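You operate a simulated robot arm through the tools that you are given. There is no shell and no other tool. Be economical: measure what you need, move in short steps, check, and stop when the job is done.

You run a simulated two-armed robot. Do the job below in one go: nothing can be reset, and whatever is moved stays where it is left.

TASK
Pick up the white core from the top of the bagging bench with one hand, pass it to the other hand and put it on the shelf under the bagging bench. Take the green card and leave it on the top of the packing bench. Take the blue card and put it on the shelf of the straps bench. Count the film rolls on the top of the strapped cartons, then put as many of the grey weights from the top of the strapped cartons on the shelf under the packing bench. Pull the gauges drawer open. The order is free. Set down upright: grey weight.

The check looks at the end state, three seconds after you hand in, the way a careful person would. Anything else that was tipped, shoved, dropped, spilled or broken makes it a failure.

THE ROBOT
Two 7-joint arms with two-finger parallel grippers on one trunk, on a base that drives. Base frame: it is fixed to the floor where the robot stands at the start and does not move with it; the origin is under the middle of the robot, x ahead of it, y to its left, z up; the surface under the hand at the start is at about z = 780. Units: mm, rad, N and s.
The left shoulder is at the start at [50, 209, 1196], the right one opposite. With the tool pointing down near the work surface each hand reaches from about 100 to 900 mm from the robot's upright axis, wherever it stands, measured 20 degrees to its own side. Places, roughly: blue card [750, 5250, 750]; film roll (9x9x25 cm) [700, 6700, 900]; gauges drawer [-3400, -3300, 800]; green card [750, 5500, 750]; grey weight [500, 6500, 750]; shelf of the straps bench [700, 5000, 300]; shelf under the bagging bench [700, -800, 300]; shelf under the packing bench [700, 2200, 300]; top of the packing bench [700, 2200, 800]; white core (4x4x13 cm) [500, -200, 800]. Payload 4.4 kg a hand.
Tool frame (each hand has its own): the origin (TCP) lies between the finger pads and is the grasp point; the fingertips stand 23 mm ahead of it; z points along the fingers, y is the line along which they close. Largest opening 94 mm; finger width 38, thickness 10; the body of the gripper, 54 by 96 mm, starts 39 mm behind the TCP.
Orientation is that of the tool frame in the base frame, as a unit quaternion [x, y, z, w]. With the fingers straight down and closing along the base's y, the tool's x points along the base's -x, its y along +y and its z along -z.

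THE INTERFACE
- The arms move only by the tool move_arm. It takes "left_plan", "right_plan" or both (then of equal length, played together; a hand with none holds still); each is a list of rows, each a list of 6 numbers: the shift along the tool's x, y, z in mm, then the turn, a rotation vector about the tool's x, y, z in rad. In form: [[tx, ty, tz, ax, ay, az], ...]. A call has 1 to 10 rows; each row shifts and turns the commanded pose from where the row before left it, along the tool's axes as they then stand. "left_fingers" and "right_fingers" are, for a hand that has rows, the finger opening in mm, from 0 to 94, set as the call begins (left out, the last holds). Rows are played at 5 a second. More than 50 mm and 0.15 rad between two rows, or a gripper value outside its range, and nothing of the call is played. A pose out of reach is approached as far as the arm can. The call stops where the force on the tool passes 40 N (or 10 N more than at its start, if that is more) or the arm is blocked; 0.2 s more then pass. Each finger travels about 108 mm/s and halts on what it meets, pressing with about 40 N; the grip force reading is that of the motor and also rises with nothing between the fingers. The clock runs only during rows and for 0.2 s after the last one: add rows that do not move to give the fingers time. The reply holds the time, the measured pose of the TCP, the force on the tool along the base axes, the opening and the grip force, in the units named above and with some noise, with the torque about the TCP (base axes, N m) and any sound that the robot's microphone picked up.
- Cameras (640 x 400 px; columns grow to the right, rows downward): "scene" is now at [143.4, -39.4, 1351.6]; the picture's right is [-0.51, -0.86, 0.00], its down [-0.64, 0.38, -0.66] and it looks along [0.57, -0.34, -0.75] (base axes); focal length 274 px, centre (320, 200). "left" rides on the left gripper at [86, -16, -74] in its tool frame; the picture's right is [0.18, 0.98, 0.00], its down [-0.58, 0.11, -0.81] and it looks along [-0.79, 0.15, 0.59] (tool axes); focal length 243 px, centre (320, 200). "right" rides on the right gripper at [86, 16, -75] in its tool frame; the picture's right is [-0.18, 0.98, 0.00], its down [-0.58, -0.11, -0.81] and it looks along [-0.79, -0.15, 0.59] (tool axes); focal length 243 px, centre (320, 200).
- snapshot(camera): a new picture of that camera. It takes no simulated time.
- slide_trunk(by): slides the trunk up (or, below 0, down) by that many mm; the arms and the scene camera ride with it, the base frame stays. It gives what a move gives, with no picture.
- base_move(legs): drives the robot by 1 to 6 legs, each [ahead, left, turn to the left] in mm, mm and rad, along the robot's own axes; the way and the turn of a leg run together, so that a leg with both is an arc; at most 1500 mm and 3.142 rad a leg. The arms and the cameras ride along, it lands a little off, and it stops where it bumps. It gives what a move gives.
- turn_head(pan, tilt): turns the head with the scene camera to pan (to the left, within 1.396 rad either way) and tilt (down, from -0.506 to 1.204), counted from straight ahead of the robot. It gives what a move gives.
- measure_at(camera, pixels): there is no depth. For up to 12 entries [column, row, z] of the newest picture of that camera ("zoom" is the newest enlarged one), the place [x, y] in the base frame at which the ray of that pixel passes the height z, good to about 2 mm, but the place of the scene camera against the robot may be out by one fixed shift of up to 18 mm in any direction. It takes no simulated time.
- zoom(camera, box): a new picture of the part [left, top, right, bottom] of that camera's present view, enlarged. It takes no simulated time.
- sign_off(): hands the job in; it is judged then, once.

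Go step by step. Measure first, check grasps and placings, and put right what went wrong. The budget is 124 turns and 124 pictures, counting those below and the enlarged ones. Unless the task says otherwise, let go and move clear before handing in.

The tools are called after "Request:" by a JSON object that holds its "fn" and its "kwargs". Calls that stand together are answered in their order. move_arm: Moves the arms, as the interface text tells. Its arguments: {"type":"object","properties":{"left_plan":{"type":"array","items":{"type":"array","items":{"type":"number"}}},"left_fingers":{"type":"number"},"right_plan":{"type":"array","items":{"type":"array","items":{"type":"number"}}},"right_fingers":{"type":"number"}},"required":[]} The other tools are called the same way: slide_trunk (by) slides the trunk up or down; base_move (legs) drives the base; turn_head (pan, tilt) turns the head that bears the scene camera; snapshot (camera) takes a picture; measure_at (camera, pixels) gives the place at which the rays of pixels pass given heights; zoom (camera, box) takes an enlarged picture of a part of a camera's view; sign_off () hands the job in.

At the start:

```text
time: 0.0
left_eef_pos: [587.2, -58.4, 1064.6]
left_ee_rot: [0.0, 1.0, 0.0, 0.0]
left_contact_force: [0.4, 0.5, 0.2]
left_wrist_torque: [0.03, -0.01, 0.0]
left_grip_width: 94.1
left_finger_force: 0.0
right_eef_pos: [346.5, -478.5, 1006.8]
right_ee_rot: [0.0, 1.0, 0.0, 0.0]
right_contact_force: [0.0, 0.2, -0.3]
right_wrist_torque: [0.0, 0.03, -0.02]
right_grip_width: 94.0
right_finger_force: 0.0
trunk travel left (down, up): [-275.0, 288.0]
robot x, y, heading: [-2.4, 0.1, 0.001]
head pan, tilt: [-0.532, 0.845]
```

scene: 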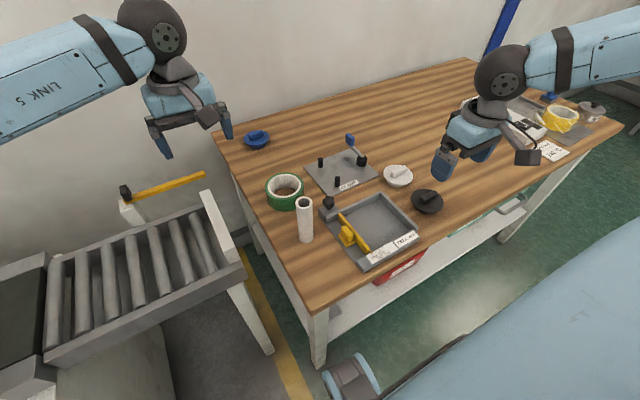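
right: 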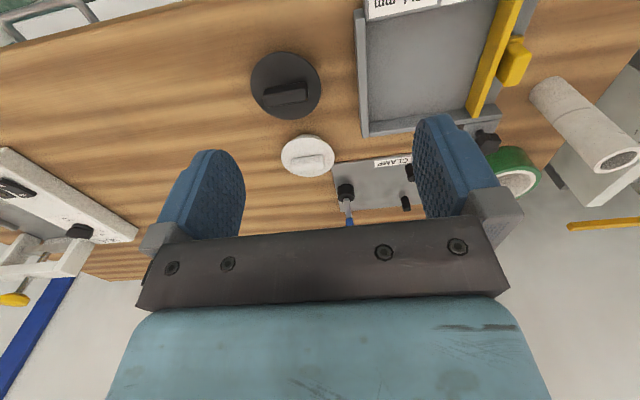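
left: 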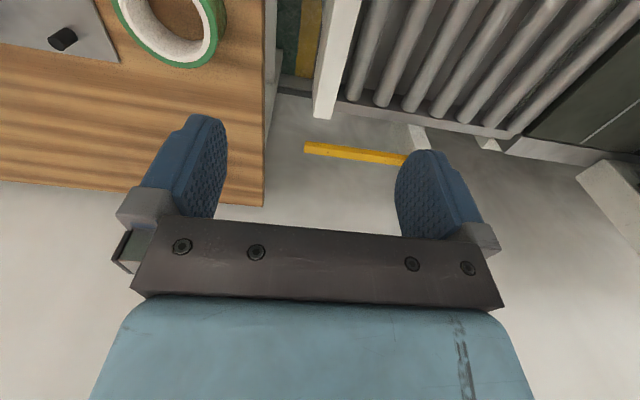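

The white core stands at about (305,220) in the scene picture, next to the green tape roll and the grey tray. I'll measure it and the bench edges first.

Request:
{"fn": "measure_at", "kwargs": {"camera": "scene", "pixels": [[304, 203, 910], [306, 238, 780], [285, 190, 780], [318, 310, 780], [215, 130, 780], [620, 124, 780], [470, 60, 780], [322, 205, 800], [340, 330, 300], [415, 227, 300], [345, 232, 850]]}}

Request:
{"fn": "zoom", "kwargs": {"camera": "scene", "box": [220, 120, 460, 300]}}

```text
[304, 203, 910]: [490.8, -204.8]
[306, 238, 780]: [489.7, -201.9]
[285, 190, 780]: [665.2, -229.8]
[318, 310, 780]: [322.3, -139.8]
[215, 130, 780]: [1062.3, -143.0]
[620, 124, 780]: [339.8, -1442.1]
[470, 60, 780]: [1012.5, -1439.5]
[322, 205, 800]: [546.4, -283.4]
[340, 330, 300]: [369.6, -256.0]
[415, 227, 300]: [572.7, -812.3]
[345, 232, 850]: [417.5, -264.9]
```

```text
2.22 times, centred on (340, 210) of scene
```

zoom: 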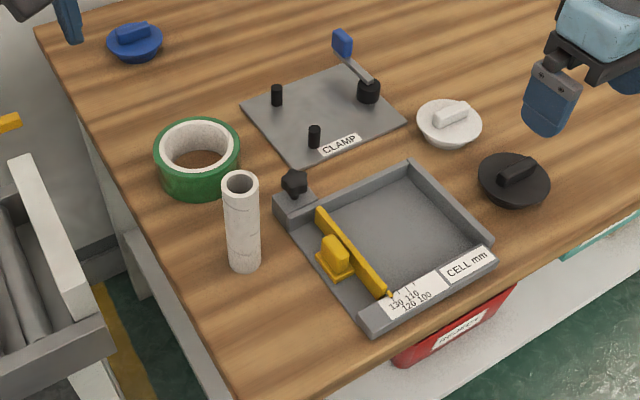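

The core's base and top agree at about (490,-203), top at z≈910. I'll bring the left hand over it and check with the left camera.

Request:
{"fn": "move_arm", "kwargs": {"left_plan": [[33, -36, 0, 0, 0, 0], [32, -36, 0, 0, 0, 0], [32, -36, 0, 0, 0, 0], [0, -37, 0, 0, 0, 0], [0, 0, 45, 0, 0, 0], [0, 0, 40, 0, 0, 0]], "left_fingers": 94}}

Request:
{"fn": "snapshot", "kwargs": {"camera": "left"}}

Request:
{"fn": "turn_head", "kwargs": {"pan": -0.7, "tilt": 0.7}}

Request:
{"fn": "snapshot", "kwargs": {"camera": "scene"}}

```text
time: 1.4
left_eef_pos: [489.2, -201.5, 978.1]
left_ee_rot: [-0.001, 1.0, 0.001, 0.0]
left_contact_force: [0.5, -0.1, -0.3]
left_wrist_torque: [0.01, -0.02, 0.03]
left_grip_width: 93.9
left_finger_force: 0.0
right_eef_pos: [346.7, -478.1, 1006.5]
right_ee_rot: [0.0, 1.0, 0.0, 0.0]
right_contact_force: [-0.5, 1.1, 0.9]
right_wrist_torque: [-0.01, 0.03, -0.02]
right_grip_width: 94.1
right_finger_force: 0.1
trunk travel left (down, up): [-275.0, 288.0]
robot x, y, heading: [-0.0, -1.5, 0.003]
head pan, tilt: [-0.532, 0.845]
```

```text
119 pictures are left
```

left: 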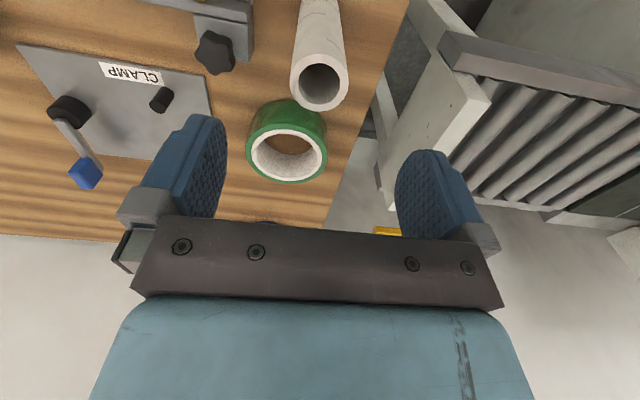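

```text
time: 2.1
left_eef_pos: [490.3, -200.3, 980.3]
left_ee_rot: [0.0, 1.0, 0.0, 0.0]
left_contact_force: [-0.5, -0.1, 0.1]
left_wrist_torque: [0.01, 0.0, 0.0]
left_grip_width: 93.9
left_finger_force: 0.0
right_eef_pos: [345.5, -477.4, 1008.5]
right_ee_rot: [0.0, 1.0, 0.0, 0.0]
right_contact_force: [0.8, -0.3, -0.8]
right_wrist_torque: [0.0, 0.0, 0.03]
right_grip_width: 93.9
right_finger_force: 0.0
trunk travel left (down, up): [-275.0, 288.0]
robot x, y, heading: [-2.0, -1.1, -0.001]
head pan, tilt: [-0.7, 0.7]
```

```text
118 pictures are left
```

scene: 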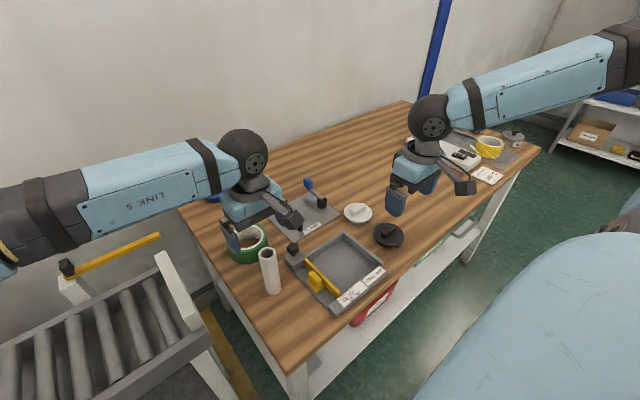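

Request:
{"fn": "measure_at", "kwargs": {"camera": "left", "pixels": [[320, 85, 910], [308, 0, 780], [290, 170, 850], [215, 55, 850], [215, 50, 830]]}}

Request:
{"fn": "measure_at", "kwargs": {"camera": "scene", "pixels": [[268, 254, 910], [273, 290, 780], [300, 395, 780], [360, 320, 300], [470, 205, 300], [480, 250, 300], [300, 365, 700]]}}

```text
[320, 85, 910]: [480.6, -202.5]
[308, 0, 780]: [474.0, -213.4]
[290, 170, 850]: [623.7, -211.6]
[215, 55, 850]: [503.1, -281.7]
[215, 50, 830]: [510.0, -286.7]
```

```text
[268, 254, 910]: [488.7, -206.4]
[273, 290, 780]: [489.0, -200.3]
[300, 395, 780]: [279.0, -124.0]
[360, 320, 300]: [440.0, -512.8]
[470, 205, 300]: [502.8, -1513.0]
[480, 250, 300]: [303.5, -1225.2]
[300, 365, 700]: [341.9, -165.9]
```

The left camera puts the core's top at (481,-202), so the scene camera is out by about 9 mm in x. I'll lower onto the core's upper end with a narrower opening and grip.

Request:
{"fn": "move_arm", "kwargs": {"left_plan": [[9, -1, 0, 0, 0, 0], [0, 0, 30, 0, 0, 0], [0, 0, 30, 0, 0, 0], [0, 0, 28, 0, 0, 0]], "left_fingers": 70}}

Request:
{"fn": "move_arm", "kwargs": {"left_plan": [[0, 0, 0, 0, 0, 0], [0, 0, 0, 0, 0, 0], [0, 0, 0, 0, 0, 0], [0, 0, -20, 0, 0, 0], [0, 0, -45, 0, 0, 0], [0, 0, -45, 0, 0, 0], [0, 0, -45, 0, 0, 0], [0, 0, -45, 0, 0, 0]], "left_fingers": 30}}

Request:
{"fn": "snapshot", "kwargs": {"camera": "scene"}}

Request:
{"fn": "snapshot", "kwargs": {"camera": "right"}}

```text
time: 3.1
left_eef_pos: [482.5, -202.4, 891.8]
left_ee_rot: [0.0, 1.0, 0.0, 0.0]
left_contact_force: [0.5, 1.0, 0.7]
left_wrist_torque: [0.03, 0.01, 0.05]
left_grip_width: 69.9
left_finger_force: 0.0
right_eef_pos: [346.4, -477.9, 1007.1]
right_ee_rot: [0.0, 1.0, -0.001, -0.001]
right_contact_force: [0.6, -0.9, -0.2]
right_wrist_torque: [-0.01, 0.02, -0.02]
right_grip_width: 94.0
right_finger_force: 0.1
trunk travel left (down, up): [-275.0, 288.0]
robot x, y, heading: [-3.0, 1.6, 0.002]
head pan, tilt: [-0.7, 0.7]
```

```text
time: 4.9
left_eef_pos: [481.0, -202.9, 1092.1]
left_ee_rot: [0.0, 1.0, 0.0, 0.001]
left_contact_force: [0.4, -0.2, 0.2]
left_wrist_torque: [-0.02, 0.03, -0.01]
left_grip_width: 34.6
left_finger_force: 39.6
right_eef_pos: [346.8, -477.5, 1007.9]
right_ee_rot: [0.0, 1.0, -0.001, 0.0]
right_contact_force: [-0.2, 0.4, 0.0]
right_wrist_torque: [-0.02, -0.02, 0.01]
right_grip_width: 94.0
right_finger_force: 0.0
trunk travel left (down, up): [-275.0, 288.0]
robot x, y, heading: [-1.4, 0.1, 0.003]
head pan, tilt: [-0.7, 0.7]
```

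```text
117 pictures are left
```

scene: 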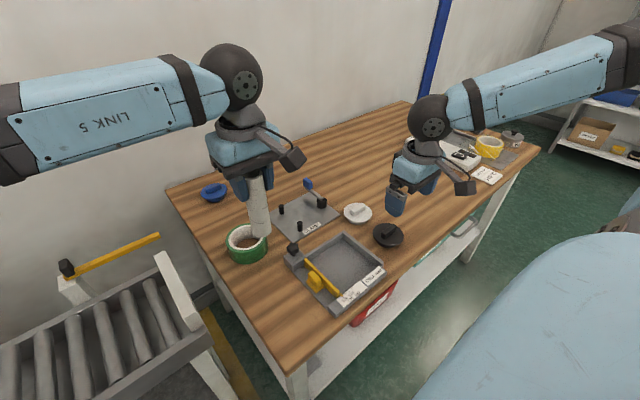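

```text
116 pictures are left
```

right: 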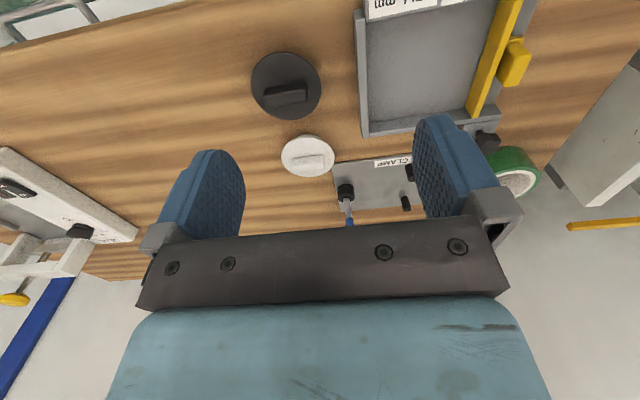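

The core is held by the left hand near its top. I'll move it to a clear spot ahead of the robot and turn the right hand to point forward for the pass.

Request:
{"fn": "move_arm", "kwargs": {"left_plan": [[-34, 31, 0, 0, 0, 0], [-34, 31, 0, 0, 0, 0], [-34, 31, 0, 0, 0, 0], [-34, 31, 0, 0, 0, 0], [-33, 29, 0, 0, 0, 0], [0, 0, 0, 0, 0, 0], [0, 0, 0, 0, 0, 0], [0, 0, 0, 0, 0, 0], [0, 0, 0, 0, 0, 0], [0, 0, 0, 0, 0, 0]], "right_plan": [[0, 0, -35, 0, -0.145, 0], [0, 0, 0, 0, -0.145, 0], [0, 0, 0, 0, -0.145, 0], [0, 0, 0, 0, -0.145, 0], [0, 0, 0, 0, -0.145, 0], [0, 0, 0, 0, -0.145, 0], [0, 0, 0, 0, -0.145, 0], [0, 0, 0, 0, -0.145, 0], [0, 0, 0, 0, -0.145, 0], [0, 0, 0, 0, -0.145, 0]], "right_fingers": 94}}

Request:
{"fn": "move_arm", "kwargs": {"right_plan": [[0, 0, 0, 0, -0.121, 0], [0, 50, 0, 0, 0, 0], [0, 50, 0, 0, 0, 0], [0, 50, 0, 0, 0, 0], [0, 50, 0, 0, 0, 0], [0, 50, 0, 0, 0, 0], [0, 50, 0, 0, 0, 0], [0, 50, 0, 0, 0, 0]]}}

Request:
{"fn": "snapshot", "kwargs": {"camera": "right"}}

Request:
{"fn": "turn_head", "kwargs": {"pan": -0.1, "tilt": 0.6}}

Request:
{"fn": "snapshot", "kwargs": {"camera": "scene"}}

```text
time: 7.1
left_eef_pos: [650.3, -50.5, 1092.5]
left_ee_rot: [0.0, 1.0, 0.0, 0.0]
left_contact_force: [0.2, 0.2, -0.2]
left_wrist_torque: [0.01, 0.0, 0.02]
left_grip_width: 34.7
left_finger_force: 39.7
right_eef_pos: [369.4, -502.0, 1038.5]
right_ee_rot: [0.0, 0.748, 0.002, 0.664]
right_contact_force: [0.2, 0.5, 0.8]
right_wrist_torque: [0.04, 0.01, 0.0]
right_grip_width: 94.0
right_finger_force: 0.1
right hand out of reach, approached as far as the arm can: row 4, 5, 6, 7
trunk travel left (down, up): [-275.0, 288.0]
robot x, y, heading: [-1.4, 3.9, -0.002]
head pan, tilt: [-0.7, 0.7]
```

```text
time: 8.9
left_eef_pos: [650.0, -50.3, 1092.6]
left_ee_rot: [0.0, 1.0, 0.0, 0.0]
left_contact_force: [0.1, -0.6, -0.9]
left_wrist_torque: [0.03, -0.02, -0.01]
left_grip_width: 34.7
left_finger_force: 40.1
right_eef_pos: [418.4, -181.8, 993.2]
right_ee_rot: [0.0, 0.707, 0.0, 0.708]
right_contact_force: [1.1, 0.5, 0.9]
right_wrist_torque: [0.0, 0.0, -0.02]
right_grip_width: 93.9
right_finger_force: 0.1
right hand out of reach, approached as far as the arm can: row 2, 3, 4, 5
trunk travel left (down, up): [-275.0, 288.0]
robot x, y, heading: [3.4, 3.3, -0.003]
head pan, tilt: [-0.7, 0.7]
```

```text
115 pictures are left
```

right: 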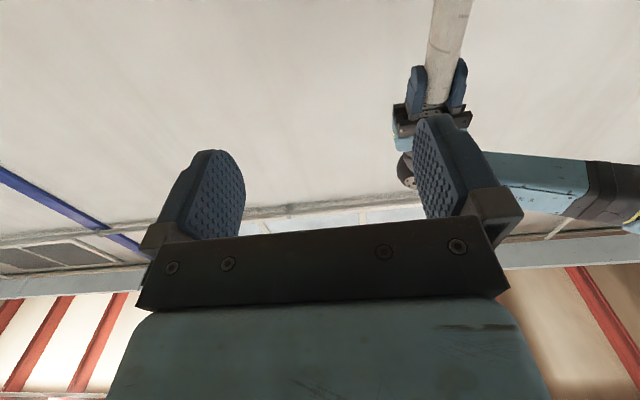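

```text
time: 9.9
left_eef_pos: [650.1, -48.2, 1093.0]
left_ee_rot: [0.0, 1.0, 0.0, 0.0]
left_contact_force: [-0.7, 0.2, -1.5]
left_wrist_torque: [-0.01, 0.04, -0.01]
left_grip_width: 34.4
left_finger_force: 39.9
right_eef_pos: [420.7, -181.7, 993.0]
right_ee_rot: [0.001, 0.705, -0.001, 0.709]
right_contact_force: [0.3, -0.2, -0.4]
right_wrist_torque: [-0.01, 0.02, -0.01]
right_grip_width: 93.9
right_finger_force: 0.0
trunk travel left (down, up): [-275.0, 288.0]
robot x, y, heading: [2.5, 1.3, -0.0]
head pan, tilt: [-0.099, 0.6]
```

```text
114 pictures are left
```

scene: 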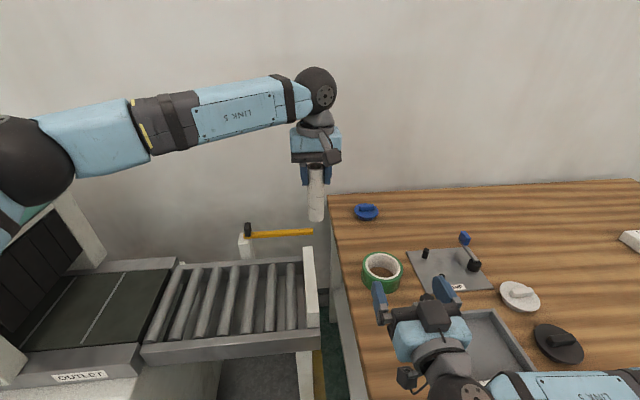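

The left hand holds the core at (650,-49), spanning z≈980–1110; the right hand points forward at (420,-182,993). I'll line it up behind the core's lower part first.

Request:
{"fn": "move_arm", "kwargs": {"right_plan": [[0, 0, 40, 0, 0, 0], [0, 33, 30, 0, 0, 0], [0, 33, 20, 0, 0, 0], [-14, 33, 0, 0, 0, 0], [-13, 34, 0, 0, 0, 0]]}}

Request:
{"fn": "snapshot", "kwargs": {"camera": "right"}}

```text
time: 11.1
left_eef_pos: [650.3, -48.9, 1093.4]
left_ee_rot: [0.0, 1.0, -0.001, 0.0]
left_contact_force: [-0.3, 0.5, -0.9]
left_wrist_torque: [0.0, 0.01, 0.02]
left_grip_width: 34.8
left_finger_force: 40.8
right_eef_pos: [506.2, -49.1, 1021.4]
right_ee_rot: [0.0, 0.707, -0.001, 0.707]
right_contact_force: [1.2, -0.1, 0.1]
right_wrist_torque: [0.03, -0.02, -0.01]
right_grip_width: 94.1
right_finger_force: 0.2
trunk travel left (down, up): [-275.0, 288.0]
robot x, y, heading: [0.5, 1.1, 0.001]
head pan, tilt: [-0.099, 0.6]
```

```text
113 pictures are left
```

right: 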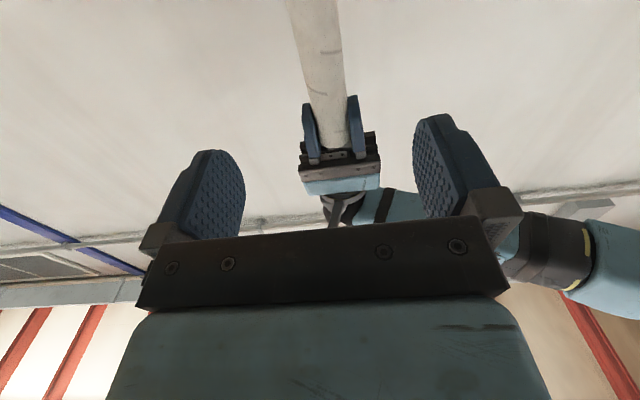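

The core is centred between the right fingers. Advance 144 mm and close the right hand.

Request:
{"fn": "move_arm", "kwargs": {"right_plan": [[0, 0, 40, 0, 0, 0], [0, 0, 40, 0, 0, 0], [0, 0, 40, 0, 0, 0], [0, 0, 22, 0, 0, 0]]}}

Request:
{"fn": "move_arm", "kwargs": {"right_plan": [[0, 0, 0, 0, 0, 0], [0, 0, 0, 0, 0, 0], [0, 0, 0, 0, 0, 0], [0, 0, 0, 0, 0, 0]], "right_fingers": 30}}

Request:
{"fn": "snapshot", "kwargs": {"camera": "scene"}}

```text
time: 12.2
left_eef_pos: [649.1, -53.4, 1094.7]
left_ee_rot: [0.003, 1.0, -0.003, 0.002]
left_contact_force: [2.2, -13.2, 0.0]
left_wrist_torque: [-1.28, -0.26, -0.22]
left_grip_width: 37.8
left_finger_force: 39.9
right_eef_pos: [657.3, -95.7, 990.4]
right_ee_rot: [-0.036, 0.705, -0.058, 0.706]
right_contact_force: [-1.8, 12.7, -0.5]
right_wrist_torque: [-0.05, 0.05, 0.21]
right_grip_width: 94.0
right_finger_force: 0.1
trunk travel left (down, up): [-275.0, 288.0]
robot x, y, heading: [-0.1, -1.8, 0.001]
head pan, tilt: [-0.099, 0.6]
stopped in row 4 (right hand): the arm was blocked; the commanded pose is now the measured one
```

```text
time: 13.2
left_eef_pos: [649.5, -50.8, 1094.4]
left_ee_rot: [0.002, 1.0, -0.004, 0.002]
left_contact_force: [0.6, -10.3, 12.1]
left_wrist_torque: [-1.02, -0.12, -0.19]
left_grip_width: 50.1
left_finger_force: 39.8
right_eef_pos: [659.4, -96.2, 990.5]
right_ee_rot: [-0.036, 0.706, -0.061, 0.705]
right_contact_force: [0.9, 9.8, -11.7]
right_wrist_torque: [-0.55, 0.01, 0.14]
right_grip_width: 39.7
right_finger_force: 40.0
trunk travel left (down, up): [-275.0, 288.0]
robot x, y, heading: [-1.3, 2.9, -0.001]
head pan, tilt: [-0.099, 0.6]
```

```text
112 pictures are left
```

scene: 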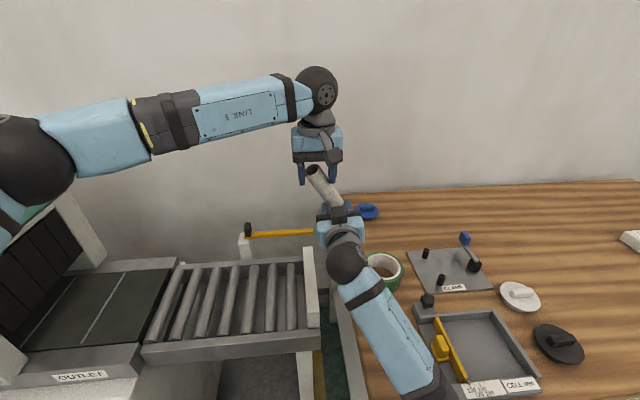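

The right arm was deflected and the core now sits tilted between the two hands. I'll look closely before letting the left hand go.

Request:
{"fn": "zoom", "kwargs": {"camera": "scene", "box": [260, 110, 400, 260]}}

Request:
{"fn": "snapshot", "kwargs": {"camera": "right"}}

Request:
{"fn": "snapshot", "kwargs": {"camera": "left"}}

```text
2.67 times, centred on (330, 185) of scene
```

zoom: 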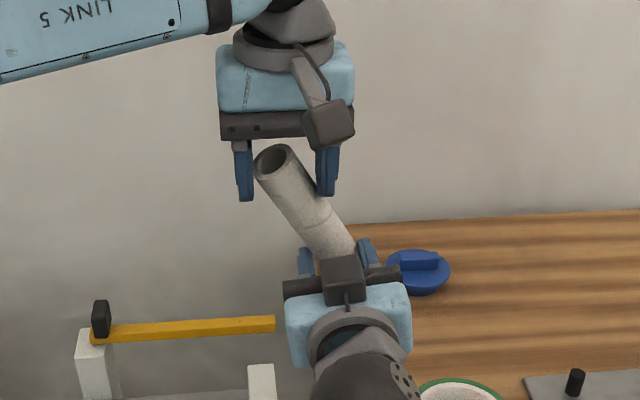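

```text
110 pictures are left
```

right: 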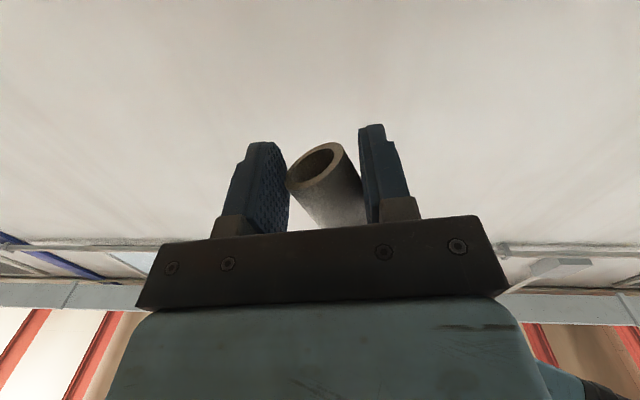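

```text
109 pictures are left
```

left: 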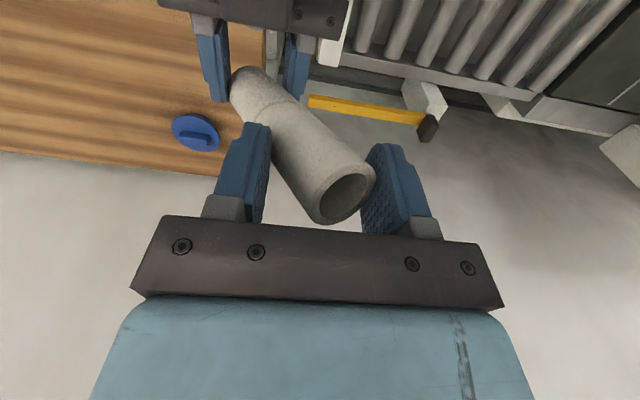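

The core is wedged at a slant: left at y=-51, right at y=-96. The left arm behaves well, so I'll slide the left hand over -45 mm in y to stand the core straight again.

Request:
{"fn": "move_arm", "kwargs": {"left_plan": [[0, -12, 0, 0, 0, 0], [0, -12, 0, 0, 0, 0], [0, -12, 0, 0, 0, 0], [0, -9, 0, 0, 0, 0], [0, 0, 0, 0, 0, 0], [0, 0, 0, 0, 0, 0]]}}

Request:
{"fn": "zoom", "kwargs": {"camera": "scene", "box": [260, 110, 400, 260]}}

Request:
{"fn": "snapshot", "kwargs": {"camera": "left"}}

```text
time: 14.6
left_eef_pos: [650.3, -95.8, 1092.9]
left_ee_rot: [0.001, 1.0, -0.002, 0.001]
left_contact_force: [-5.0, 12.2, 4.0]
left_wrist_torque: [-0.53, 0.34, -0.19]
left_grip_width: 33.9
left_finger_force: 40.0
right_eef_pos: [658.4, -97.8, 991.1]
right_ee_rot: [-0.035, 0.705, -0.061, 0.706]
right_contact_force: [4.4, -13.0, -3.7]
right_wrist_torque: [1.78, 0.09, 0.3]
right_grip_width: 36.2
right_finger_force: 39.6
trunk travel left (down, up): [-275.0, 288.0]
robot x, y, heading: [3.0, 0.7, 0.005]
head pan, tilt: [-0.099, 0.6]
```

```text
2.67 times, centred on (330, 185) of scene
```

zoom: 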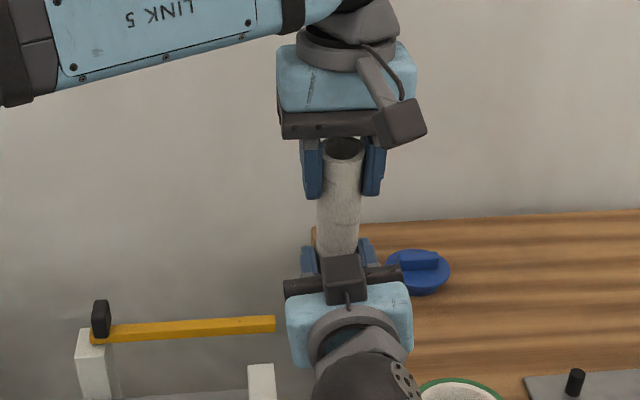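

```text
107 pictures are left
```

left: 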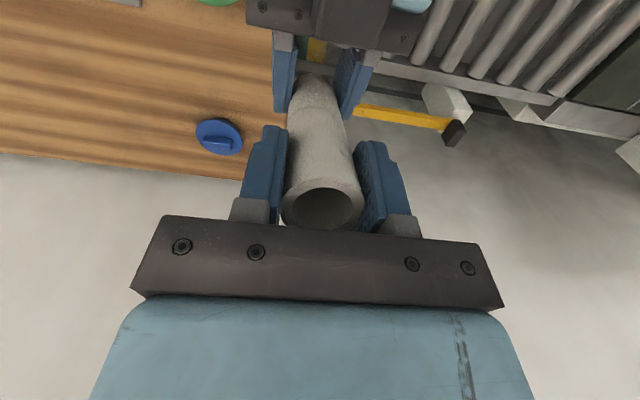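

The core is upright again and held by both hands (36.2 mm right). Open the left hand and lift it clear.

Request:
{"fn": "move_arm", "kwargs": {"left_plan": [[0, 0, 0, 0, 0, 0], [0, 0, 0, 0, 0, 0], [0, 0, -30, 0, 0, 0], [0, 0, -40, 0, 0, 0], [0, 0, -40, 0, 0, 0], [0, 45, -20, 0, 0, 0], [0, 45, 0, 0, 0, 0], [0, 45, 0, 0, 0, 0]], "left_fingers": 80}}

Request:
{"fn": "zoom", "kwargs": {"camera": "scene", "box": [220, 90, 420, 290]}}

Request:
{"fn": "snapshot", "kwargs": {"camera": "right"}}

```text
time: 16.4
left_eef_pos: [649.4, 41.8, 1223.4]
left_ee_rot: [0.002, 1.0, -0.003, 0.001]
left_contact_force: [0.0, 1.2, 0.6]
left_wrist_torque: [-0.01, -0.01, -0.01]
left_grip_width: 79.9
left_finger_force: 0.1
right_eef_pos: [657.6, -96.7, 990.8]
right_ee_rot: [-0.035, 0.705, -0.061, 0.706]
right_contact_force: [0.0, 0.4, -0.4]
right_wrist_torque: [0.01, 0.03, 0.01]
right_grip_width: 33.1
right_finger_force: 39.3
trunk travel left (down, up): [-275.0, 288.0]
robot x, y, heading: [-1.5, -1.9, 0.004]
head pan, tilt: [-0.099, 0.6]
```

```text
2.00 times, centred on (320, 190) of scene
```

zoom: 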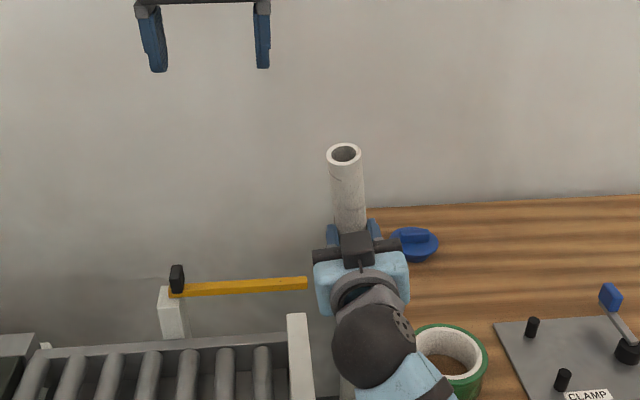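

```text
105 pictures are left
```

right: 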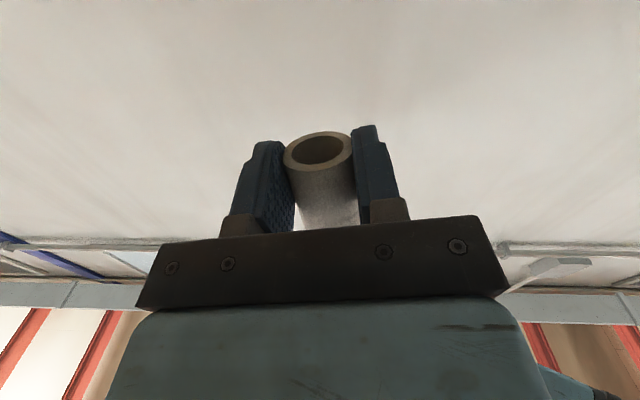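

The core has passed to the right hand. I'll measure its lower end and look around before driving to the shelf.

Request:
{"fn": "measure_at", "kwargs": {"camera": "right", "pixels": [[320, 152, 950], [320, 152, 960], [320, 152, 970], [320, 152, 980]]}}

Request:
{"fn": "turn_head", "kwargs": {"pan": -1.39, "tilt": 0.45}}

Request:
{"fn": "snapshot", "kwargs": {"camera": "scene"}}

Request:
{"fn": "turn_head", "kwargs": {"pan": 1.39, "tilt": 0.35}}

Request:
{"fn": "snapshot", "kwargs": {"camera": "scene"}}

```text
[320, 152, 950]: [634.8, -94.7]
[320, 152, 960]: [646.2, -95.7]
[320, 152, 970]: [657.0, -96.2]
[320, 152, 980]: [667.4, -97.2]
```

```text
time: 17.9
left_eef_pos: [649.0, 39.9, 1222.5]
left_ee_rot: [0.001, 1.0, -0.003, 0.001]
left_contact_force: [0.4, 0.1, -0.3]
left_wrist_torque: [-0.02, 0.0, -0.01]
left_grip_width: 79.9
left_finger_force: 0.1
right_eef_pos: [658.5, -98.4, 989.6]
right_ee_rot: [-0.034, 0.705, -0.061, 0.706]
right_contact_force: [0.5, -0.6, 0.1]
right_wrist_torque: [0.02, -0.01, 0.0]
right_grip_width: 33.5
right_finger_force: 40.3
trunk travel left (down, up): [-275.0, 288.0]
robot x, y, heading: [-0.7, -2.3, 0.0]
head pan, tilt: [-1.389, 0.45]
```

```text
104 pictures are left
```

scene: 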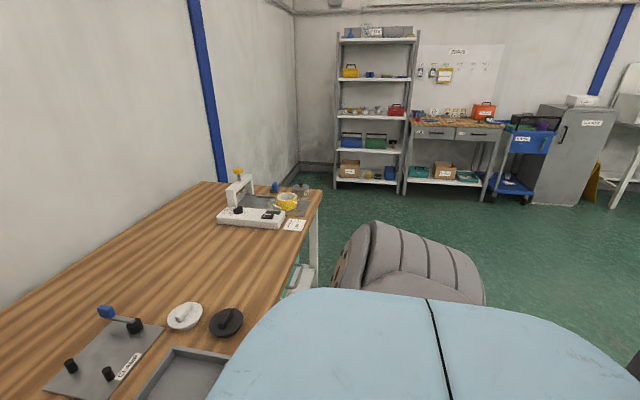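

```text
time: 20.3
left_eef_pos: [649.1, 38.5, 1223.1]
left_ee_rot: [0.001, 1.0, -0.003, 0.001]
left_contact_force: [-0.6, 0.1, -1.0]
left_wrist_torque: [-0.01, 0.04, 0.0]
left_grip_width: 79.8
left_finger_force: 0.1
right_eef_pos: [657.2, -97.3, 990.4]
right_ee_rot: [-0.036, 0.705, -0.06, 0.705]
right_contact_force: [-0.1, 0.7, -0.7]
right_wrist_torque: [-0.01, -0.01, 0.04]
right_grip_width: 33.2
right_finger_force: 39.8
trunk travel left (down, up): [-275.0, 288.0]
robot x, y, heading: [-1.4, 0.2, -0.001]
head pan, tilt: [1.389, 0.351]
```

```text
103 pictures are left
```

scene: 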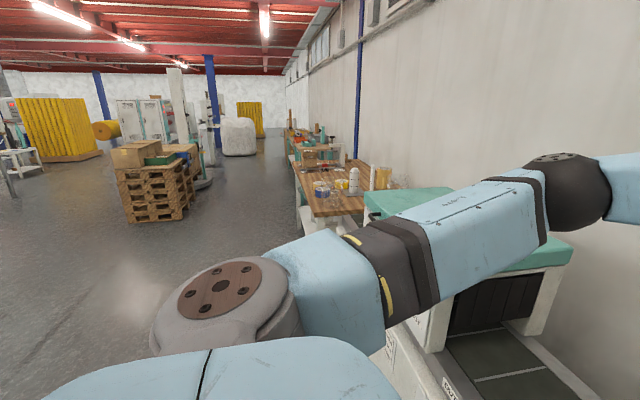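

The floor around is open, and the core's lower end is 20 mm below the right TCP. I'll back away and sidestep to see the shelf under the bagging bench.

Request:
{"fn": "base_move", "kwargs": {"legs": [[-450, 0, 0], [0, -650, 0]]}}

Request:
{"fn": "slide_trunk", "kwargs": {"by": -270}}

Request:
{"fn": "turn_head", "kwargs": {"pan": 0, "tilt": 0.5}}

Request:
{"fn": "snapshot", "kwargs": {"camera": "scene"}}

```text
time: 29.0
left_eef_pos: [198.3, -625.1, 1223.0]
left_ee_rot: [-0.001, 1.0, -0.002, 0.001]
left_contact_force: [-0.6, 0.0, -0.5]
left_wrist_torque: [-0.03, 0.0, -0.01]
left_grip_width: 80.0
left_finger_force: 0.0
right_eef_pos: [207.6, -764.4, 990.7]
right_ee_rot: [-0.036, 0.705, -0.059, 0.706]
right_contact_force: [0.7, 0.6, -1.2]
right_wrist_torque: [-0.02, 0.0, 0.04]
right_grip_width: 32.9
right_finger_force: 40.0
trunk travel left (down, up): [-275.0, 288.0]
robot x, y, heading: [-449.1, -665.6, 0.005]
head pan, tilt: [1.389, 0.351]
```

```text
time: 31.8
left_eef_pos: [204.0, -618.5, 1003.7]
left_ee_rot: [-0.003, 1.0, -0.006, 0.002]
left_contact_force: [0.5, 2.3, 0.0]
left_wrist_torque: [-0.19, 0.01, 0.0]
left_grip_width: 80.0
left_finger_force: 0.1
right_eef_pos: [225.3, -803.2, 782.9]
right_ee_rot: [-0.048, 0.688, -0.105, 0.717]
right_contact_force: [1.2, 0.9, -0.1]
right_wrist_torque: [0.04, 0.08, -0.09]
right_grip_width: 33.1
right_finger_force: 39.6
trunk travel left (down, up): [-59.0, 504.0]
robot x, y, heading: [-448.1, -668.5, 0.003]
head pan, tilt: [1.389, 0.351]
stopped: the force on the tool passed its limit at 88 N (the readings are from after the stop); the commanded pose is now the measured one
```

```text
time: 33.3
left_eef_pos: [197.8, -624.8, 1009.8]
left_ee_rot: [0.001, 1.0, -0.002, 0.002]
left_contact_force: [-0.3, 0.0, -0.9]
left_wrist_torque: [0.04, 0.0, -0.02]
left_grip_width: 79.9
left_finger_force: 0.1
right_eef_pos: [219.5, -805.7, 784.3]
right_ee_rot: [-0.047, 0.688, -0.103, 0.717]
right_contact_force: [0.3, 0.0, -0.1]
right_wrist_torque: [-0.04, -0.01, -0.04]
right_grip_width: 33.2
right_finger_force: 39.9
trunk travel left (down, up): [-59.0, 504.0]
robot x, y, heading: [-449.1, -669.1, 0.007]
head pan, tilt: [0.0, 0.499]
```

```text
102 pictures are left
```

scene: 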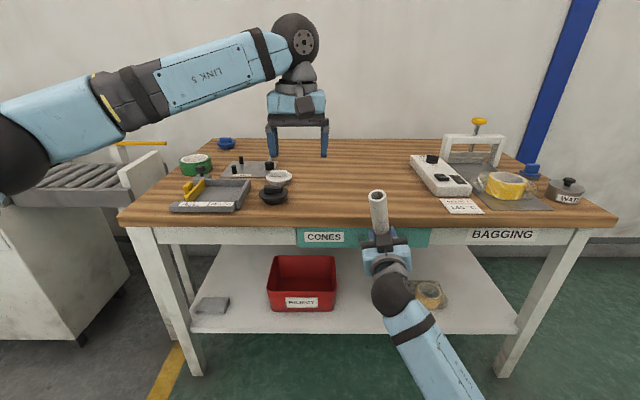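

The trunk stopped 216 mm down (the right arm likely met the robot's own base), but the core is still held. The shelf is now visible: red bin at (302,283), tape at (428,293), free space between them. Measuring.

Request:
{"fn": "measure_at", "kwargs": {"camera": "scene", "pixels": [[350, 332, 300], [500, 332, 300], [200, 330, 300], [340, 305, 300], [410, 305, 300], [445, 305, 300], [480, 300, 300], [335, 332, 270], [380, 195, 910], [128, 225, 780], [600, 222, 780], [270, 308, 300]]}}

Request:
{"fn": "zoom", "kwargs": {"camera": "scene", "box": [180, 230, 520, 400]}}

```text
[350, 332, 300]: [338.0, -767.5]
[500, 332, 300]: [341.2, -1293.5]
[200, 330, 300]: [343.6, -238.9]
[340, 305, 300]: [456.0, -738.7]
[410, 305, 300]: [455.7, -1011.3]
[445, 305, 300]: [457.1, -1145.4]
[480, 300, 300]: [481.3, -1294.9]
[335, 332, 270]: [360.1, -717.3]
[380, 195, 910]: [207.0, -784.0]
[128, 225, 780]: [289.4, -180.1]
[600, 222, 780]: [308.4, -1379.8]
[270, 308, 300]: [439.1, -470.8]
```

```text
1.88 times, centred on (350, 315) of scene
```

zoom: 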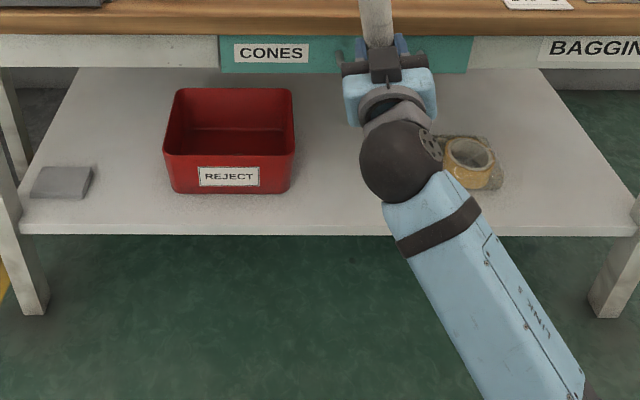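

Free shelf space is around (420,-880) between bin and tape, with the shelf edge at x≈340. I'll straighten the hand and lower it in front of the bench before driving in.

Request:
{"fn": "move_arm", "kwargs": {"right_plan": [[0, 0, 0, -0.04, 0.02, 0.106], [0, 0, 0, -0.04, 0.02, 0.106], [30, 0, 0, 0, 0, 0], [40, 0, 0, 0, 0, 0], [40, 0, 0, 0, 0, 0], [40, 0, 0, 0, 0, 0]]}}

Request:
{"fn": "snapshot", "kwargs": {"camera": "scene"}}

```text
time: 34.5
left_eef_pos: [198.8, -623.3, 1006.1]
left_ee_rot: [-0.001, 1.0, -0.002, 0.003]
left_contact_force: [-0.1, -0.2, -0.2]
left_wrist_torque: [-0.05, 0.02, -0.03]
left_grip_width: 80.1
left_finger_force: 0.1
right_eef_pos: [233.2, -889.0, 700.7]
right_ee_rot: [-0.042, 0.69, -0.08, 0.718]
right_contact_force: [0.0, 0.3, -0.1]
right_wrist_torque: [-0.01, 0.03, -0.03]
right_grip_width: 33.4
right_finger_force: 39.9
trunk travel left (down, up): [-59.0, 504.0]
robot x, y, heading: [-454.2, -666.6, 0.007]
head pan, tilt: [0.0, 0.499]
stopped in row 5 (right hand): the arm was blocked; the commanded pose is now the measured one
```

```text
100 pictures are left
```

scene: 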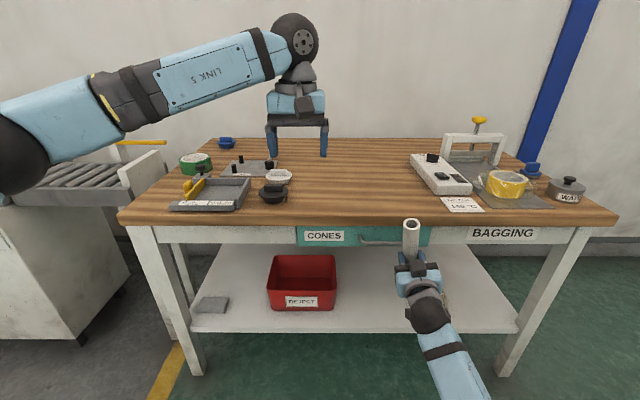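

The right arm is blocked again, probably its low elbow on the robot's own base. Looking at it.

Request:
{"fn": "turn_head", "kwargs": {"pan": -0.9, "tilt": 1.1}}

Request:
{"fn": "snapshot", "kwargs": {"camera": "scene"}}

```text
time: 35.7
left_eef_pos: [197.9, -628.0, 1008.5]
left_ee_rot: [0.0, 1.0, 0.0, 0.001]
left_contact_force: [0.1, -0.3, 0.7]
left_wrist_torque: [0.0, -0.01, 0.02]
left_grip_width: 80.2
left_finger_force: 0.0
right_eef_pos: [235.8, -889.9, 702.0]
right_ee_rot: [-0.041, 0.692, -0.077, 0.717]
right_contact_force: [0.1, -0.2, -0.8]
right_wrist_torque: [-0.02, 0.02, -0.01]
right_grip_width: 33.1
right_finger_force: 39.8
trunk travel left (down, up): [-59.0, 504.0]
robot x, y, heading: [-450.2, -670.9, 0.004]
head pan, tilt: [-0.901, 1.1]
```

```text
99 pictures are left
```

scene: 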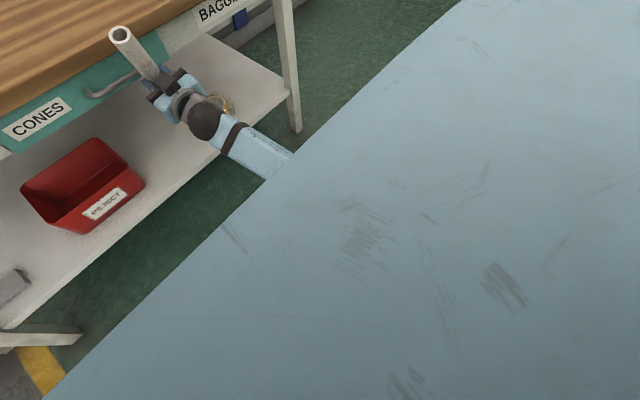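

The right elbow sits low under the trunk. I'll back off and raise the trunk so the arm can work more stretched, then lower the hand in stages.

Request:
{"fn": "base_move", "kwargs": {"legs": [[-250, 0, 0]]}}

Request:
{"fn": "slide_trunk", "kwargs": {"by": 140}}

Request:
{"fn": "move_arm", "kwargs": {"right_plan": [[0, 0, 30, -0.027, 0.02, 0.086], [0, 0, 30, -0.027, 0.02, 0.086], [0, 0, 20, 0, 0, 0], [0, 0, 0, 0, 0, 0]]}}

Request:
{"fn": "turn_head", "kwargs": {"pan": -0.3, "tilt": 0.8}}

Request:
{"fn": "snapshot", "kwargs": {"camera": "scene"}}

```text
time: 37.5
left_eef_pos: [-52.3, -633.5, 1009.0]
left_ee_rot: [0.002, 1.0, 0.0, 0.0]
left_contact_force: [-0.1, -0.1, 0.0]
left_wrist_torque: [-0.01, 0.03, 0.01]
left_grip_width: 79.9
left_finger_force: 0.1
right_eef_pos: [-18.7, -893.5, 703.0]
right_ee_rot: [-0.038, 0.691, -0.08, 0.717]
right_contact_force: [-0.4, 0.5, 0.0]
right_wrist_torque: [-0.03, 0.04, 0.02]
right_grip_width: 33.2
right_finger_force: 40.4
trunk travel left (down, up): [-59.0, 504.0]
robot x, y, heading: [-702.5, -666.3, -0.001]
head pan, tilt: [-0.901, 1.1]
```

```text
time: 39.2
left_eef_pos: [-54.5, -628.3, 1149.4]
left_ee_rot: [0.003, 1.0, -0.003, 0.002]
left_contact_force: [-0.4, 0.4, 0.7]
left_wrist_torque: [-0.01, 0.01, 0.01]
left_grip_width: 80.1
left_finger_force: 0.1
right_eef_pos: [-18.4, -891.6, 844.2]
right_ee_rot: [-0.039, 0.691, -0.082, 0.717]
right_contact_force: [0.1, 0.0, -1.2]
right_wrist_torque: [-0.04, 0.01, 0.0]
right_grip_width: 33.1
right_finger_force: 39.6
trunk travel left (down, up): [-199.0, 364.0]
robot x, y, heading: [-701.2, -667.3, -0.002]
head pan, tilt: [-0.901, 1.1]
```

```text
time: 40.2
left_eef_pos: [-54.0, -628.2, 1150.2]
left_ee_rot: [0.003, 1.0, -0.002, 0.003]
left_contact_force: [0.7, -0.3, 0.3]
left_wrist_torque: [-0.02, -0.01, -0.03]
left_grip_width: 80.0
left_finger_force: 0.1
right_eef_pos: [61.2, -893.5, 846.4]
right_ee_rot: [0.001, 0.708, -0.001, 0.706]
right_contact_force: [0.1, 0.5, -1.0]
right_wrist_torque: [-0.02, -0.01, 0.02]
right_grip_width: 33.2
right_finger_force: 40.0
trunk travel left (down, up): [-199.0, 364.0]
robot x, y, heading: [-700.6, -667.1, 0.002]
head pan, tilt: [-0.901, 1.1]
```

```text
time: 41.2
left_eef_pos: [-53.0, -629.8, 1148.9]
left_ee_rot: [0.002, 1.0, -0.002, 0.002]
left_contact_force: [0.1, -0.2, 0.7]
left_wrist_torque: [0.01, -0.01, 0.02]
left_grip_width: 79.9
left_finger_force: 0.0
right_eef_pos: [61.4, -893.5, 846.3]
right_ee_rot: [0.001, 0.707, -0.001, 0.707]
right_contact_force: [-0.4, -0.3, -0.5]
right_wrist_torque: [0.0, 0.01, 0.01]
right_grip_width: 33.2
right_finger_force: 40.4
trunk travel left (down, up): [-199.0, 364.0]
robot x, y, heading: [-698.5, -667.0, 0.0]
head pan, tilt: [-0.3, 0.799]
```

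```text
98 pictures are left
```

scene: 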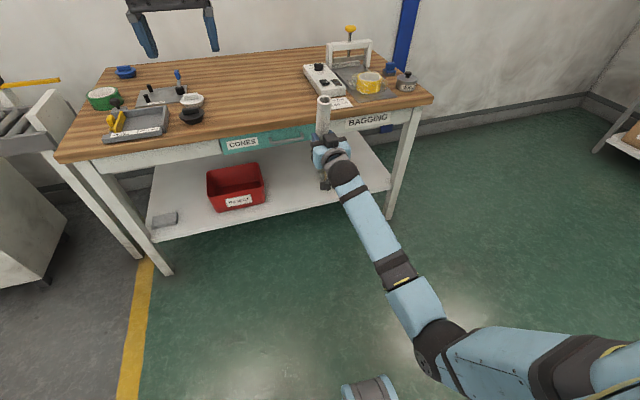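

The hand is now level and the elbow is out in the open at (430,350). Lowering.

Request:
{"fn": "move_arm", "kwargs": {"right_plan": [[45, 0, 0, 0, 0, 0], [45, 0, 0, 0, 0, 0], [45, 0, 0, 0, 0, 0], [45, 0, 0, 0, 0, 0], [45, 0, 0, 0, 0, 0], [45, 0, 0, 0, 0, 0], [45, 0, 0, 0, 0, 0], [45, 0, 0, 0, 0, 0]]}}

Request:
{"fn": "snapshot", "kwargs": {"camera": "scene"}}

```text
time: 42.1
left_eef_pos: [-55.3, -628.4, 1150.7]
left_ee_rot: [0.004, 1.0, -0.002, 0.002]
left_contact_force: [0.3, -0.2, -0.6]
left_wrist_torque: [-0.02, 0.02, -0.05]
left_grip_width: 80.0
left_finger_force: 0.0
right_eef_pos: [59.7, -988.9, 681.1]
right_ee_rot: [-0.032, 0.707, -0.068, 0.704]
right_contact_force: [-0.5, 0.3, 0.2]
right_wrist_torque: [0.01, 0.02, 0.03]
right_grip_width: 33.1
right_finger_force: 39.5
trunk travel left (down, up): [-199.0, 364.0]
robot x, y, heading: [-698.4, -662.7, 0.005]
head pan, tilt: [-0.3, 0.799]
stopped in row 4 (right hand): the arm was blocked; the commanded pose is now the measured one
```

```text
97 pictures are left
```

scene: 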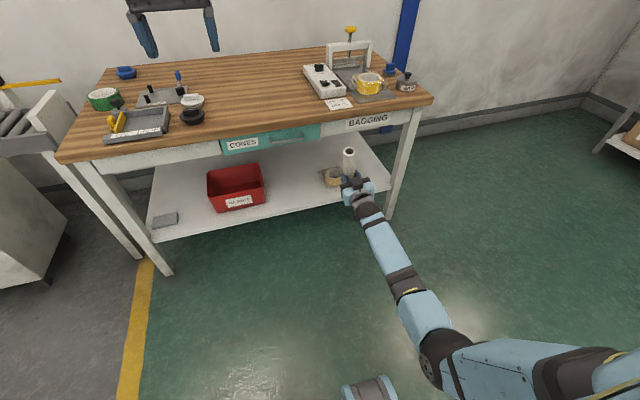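

The wrist reaches a limit when it goes lower while level (it drifted to y=-989). For the shelf the hand must be pitched down, so I'll raise the right hand back to its good pose, then let the left hand take the core's top from a 60° pitch.

Request:
{"fn": "move_arm", "kwargs": {"right_plan": [[-40, 0, 0, -0.025, 0, 0.071], [-40, 20, 0, -0.025, 0, 0.071], [-40, 25, 0, 0, 0, 0], [-45, 25, 0, 0, 0, 0], [0, 30, 0, 0, 0, 0], [0, 40, 0, 0, 0, 0], [0, 40, 0, 0, 0, 0], [0, 0, 0, 0, 0, 0]], "left_plan": [[0, 0, -40, 0, -0.13, 0], [0, 0, 0, 0, -0.13, 0], [0, 0, 0, 0, -0.13, 0], [0, 0, 0, 0, -0.13, 0], [0, 0, 0, 0, 0, 0], [0, 0, 0, 0, 0, 0], [0, 0, 0, 0, 0, 0], [0, 0, 0, 0, 0, 0]]}}

Request:
{"fn": "turn_head", "kwargs": {"pan": -0.1, "tilt": 0.5}}

Request:
{"fn": "snapshot", "kwargs": {"camera": "scene"}}

Request:
{"fn": "snapshot", "kwargs": {"camera": "right"}}

```text
refused: row 4 steps farther than a row can; nothing moved
```

```text
time: 42.9
left_eef_pos: [-52.7, -630.3, 1149.9]
left_ee_rot: [0.003, 1.0, -0.002, 0.002]
left_contact_force: [0.0, 0.2, 0.2]
left_wrist_torque: [0.0, -0.02, -0.03]
left_grip_width: 80.0
left_finger_force: 0.0
right_eef_pos: [60.4, -988.5, 678.0]
right_ee_rot: [-0.033, 0.707, -0.068, 0.703]
right_contact_force: [0.0, 0.9, -0.7]
right_wrist_torque: [-0.02, -0.02, -0.01]
right_grip_width: 33.1
right_finger_force: 40.2
trunk travel left (down, up): [-199.0, 364.0]
robot x, y, heading: [-701.5, -664.4, -0.0]
head pan, tilt: [-0.099, 0.499]
```

```text
96 pictures are left
```

scene: 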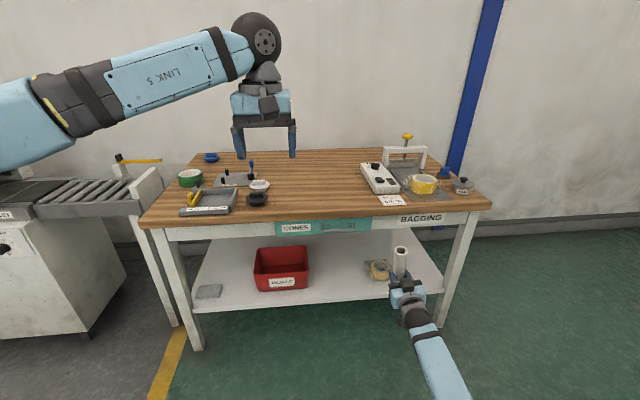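

```text
95 pictures are left
```

right: 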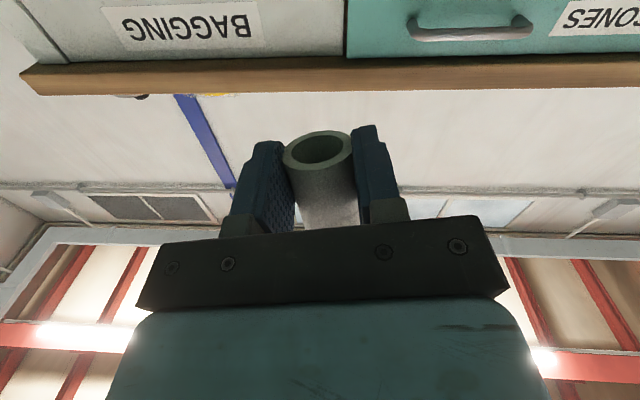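

Nothing moved; one row was too long. Resending with shorter steps.

Request:
{"fn": "move_arm", "kwargs": {"right_plan": [[-40, 0, 0, -0.025, 0, 0.071], [-40, 15, 0, -0.025, 0, 0.071], [-40, 25, 0, 0, 0, 0], [-40, 25, 0, 0, 0, 0], [-5, 40, 0, 0, 0, 0], [0, 40, 0, 0, 0, 0], [0, 40, 0, 0, 0, 0], [0, 0, 0, 0, 0, 0]], "left_plan": [[0, 0, -40, 0, -0.13, 0], [0, 0, 0, 0, -0.13, 0], [0, 0, 0, 0, -0.13, 0], [0, 0, 0, 0, -0.13, 0], [0, 0, 0, 0, 0, 0], [0, 0, 0, 0, 0, 0], [0, 0, 0, 0, 0, 0], [0, 0, 0, 0, 0, 0]]}}

Request:
{"fn": "snapshot", "kwargs": {"camera": "left"}}

Request:
{"fn": "snapshot", "kwargs": {"camera": "scene"}}

```text
time: 44.3
left_eef_pos: [-54.1, -630.0, 1190.5]
left_ee_rot: [0.003, 0.966, -0.004, 0.26]
left_contact_force: [-1.3, 0.1, -0.4]
left_wrist_torque: [0.01, 0.02, -0.03]
left_grip_width: 79.9
left_finger_force: 0.0
right_eef_pos: [60.9, -951.9, 819.3]
right_ee_rot: [-0.043, 0.712, -0.09, 0.695]
right_contact_force: [0.0, 0.3, -0.2]
right_wrist_torque: [0.01, 0.02, -0.02]
right_grip_width: 33.4
right_finger_force: 40.9
trunk travel left (down, up): [-199.0, 364.0]
robot x, y, heading: [-702.0, -667.8, -0.005]
head pan, tilt: [-0.099, 0.499]
stopped in row 6 (right hand): the arm was blocked; the commanded pose is now the measured one
```

```text
94 pictures are left
```

left: 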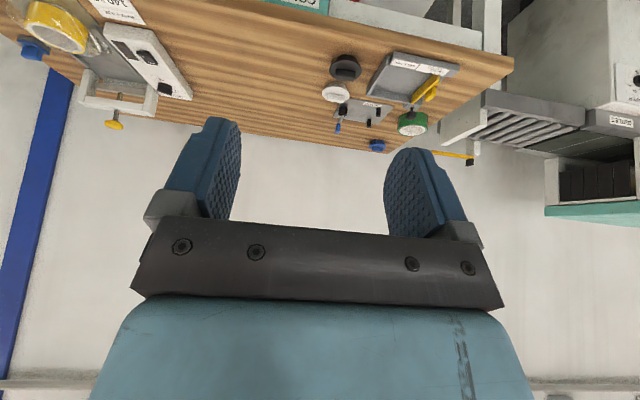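

```text
93 pictures are left
```

scene: 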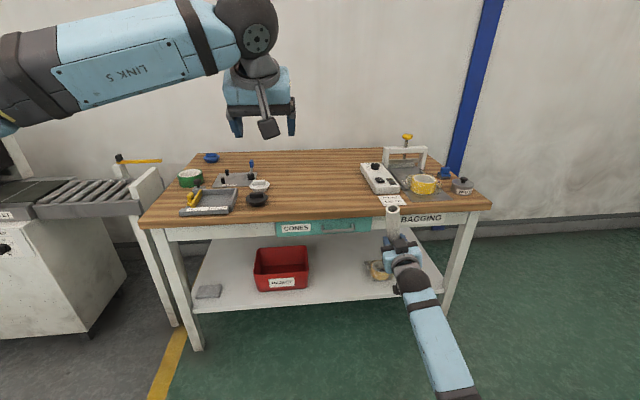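

The right hand is holding the core tilted about 10° and its wrist is near a limit, so I'll leave it there and bring the left hand over, pitched 60°, above and behind the core's top at about (64,-932,927).

Request:
{"fn": "move_arm", "kwargs": {"left_plan": [[6, -44, 0, 0, 0, 0], [6, -44, 0, 0, 0, 0], [6, -44, 0, 0, 0, 0], [6, -44, 0, 0, 0, 0], [6, -44, 0, 0, 0, 0], [6, -44, 0, 0, 0, 0], [6, -42, 0, 0, 0, 0], [0, 0, 40, 0, 0, 0], [0, 0, 40, 0, 0, 0], [0, 0, 0, 0, 0, 0]], "left_fingers": 94}}

Request:
{"fn": "snapshot", "kwargs": {"camera": "left"}}

Request:
{"fn": "snapshot", "kwargs": {"camera": "scene"}}

```text
time: 46.5
left_eef_pos: [-50.2, -936.0, 1102.1]
left_ee_rot: [0.002, 0.966, -0.004, 0.26]
left_contact_force: [0.5, -0.1, -0.2]
left_wrist_torque: [0.0, 0.03, 0.0]
left_grip_width: 94.1
left_finger_force: 0.1
right_eef_pos: [60.0, -952.4, 820.4]
right_ee_rot: [-0.042, 0.712, -0.09, 0.695]
right_contact_force: [-0.9, 0.0, -0.7]
right_wrist_torque: [-0.03, -0.02, -0.02]
right_grip_width: 33.6
right_finger_force: 40.3
trunk travel left (down, up): [-199.0, 364.0]
robot x, y, heading: [-703.0, -668.3, -0.002]
head pan, tilt: [-0.099, 0.499]
```

```text
92 pictures are left
```

left: 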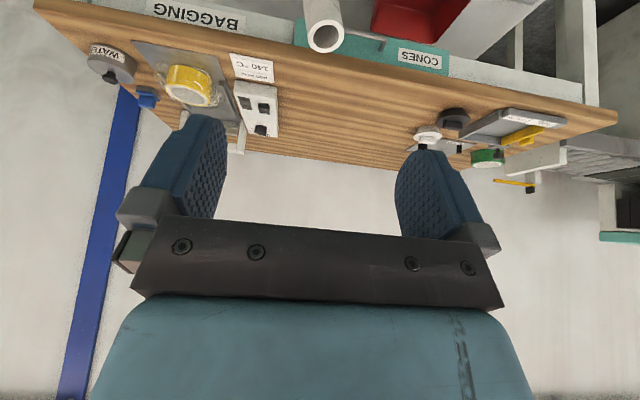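

```text
91 pictures are left
```

scene: 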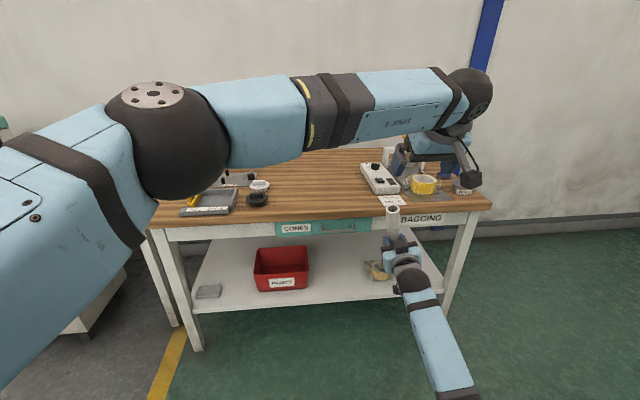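

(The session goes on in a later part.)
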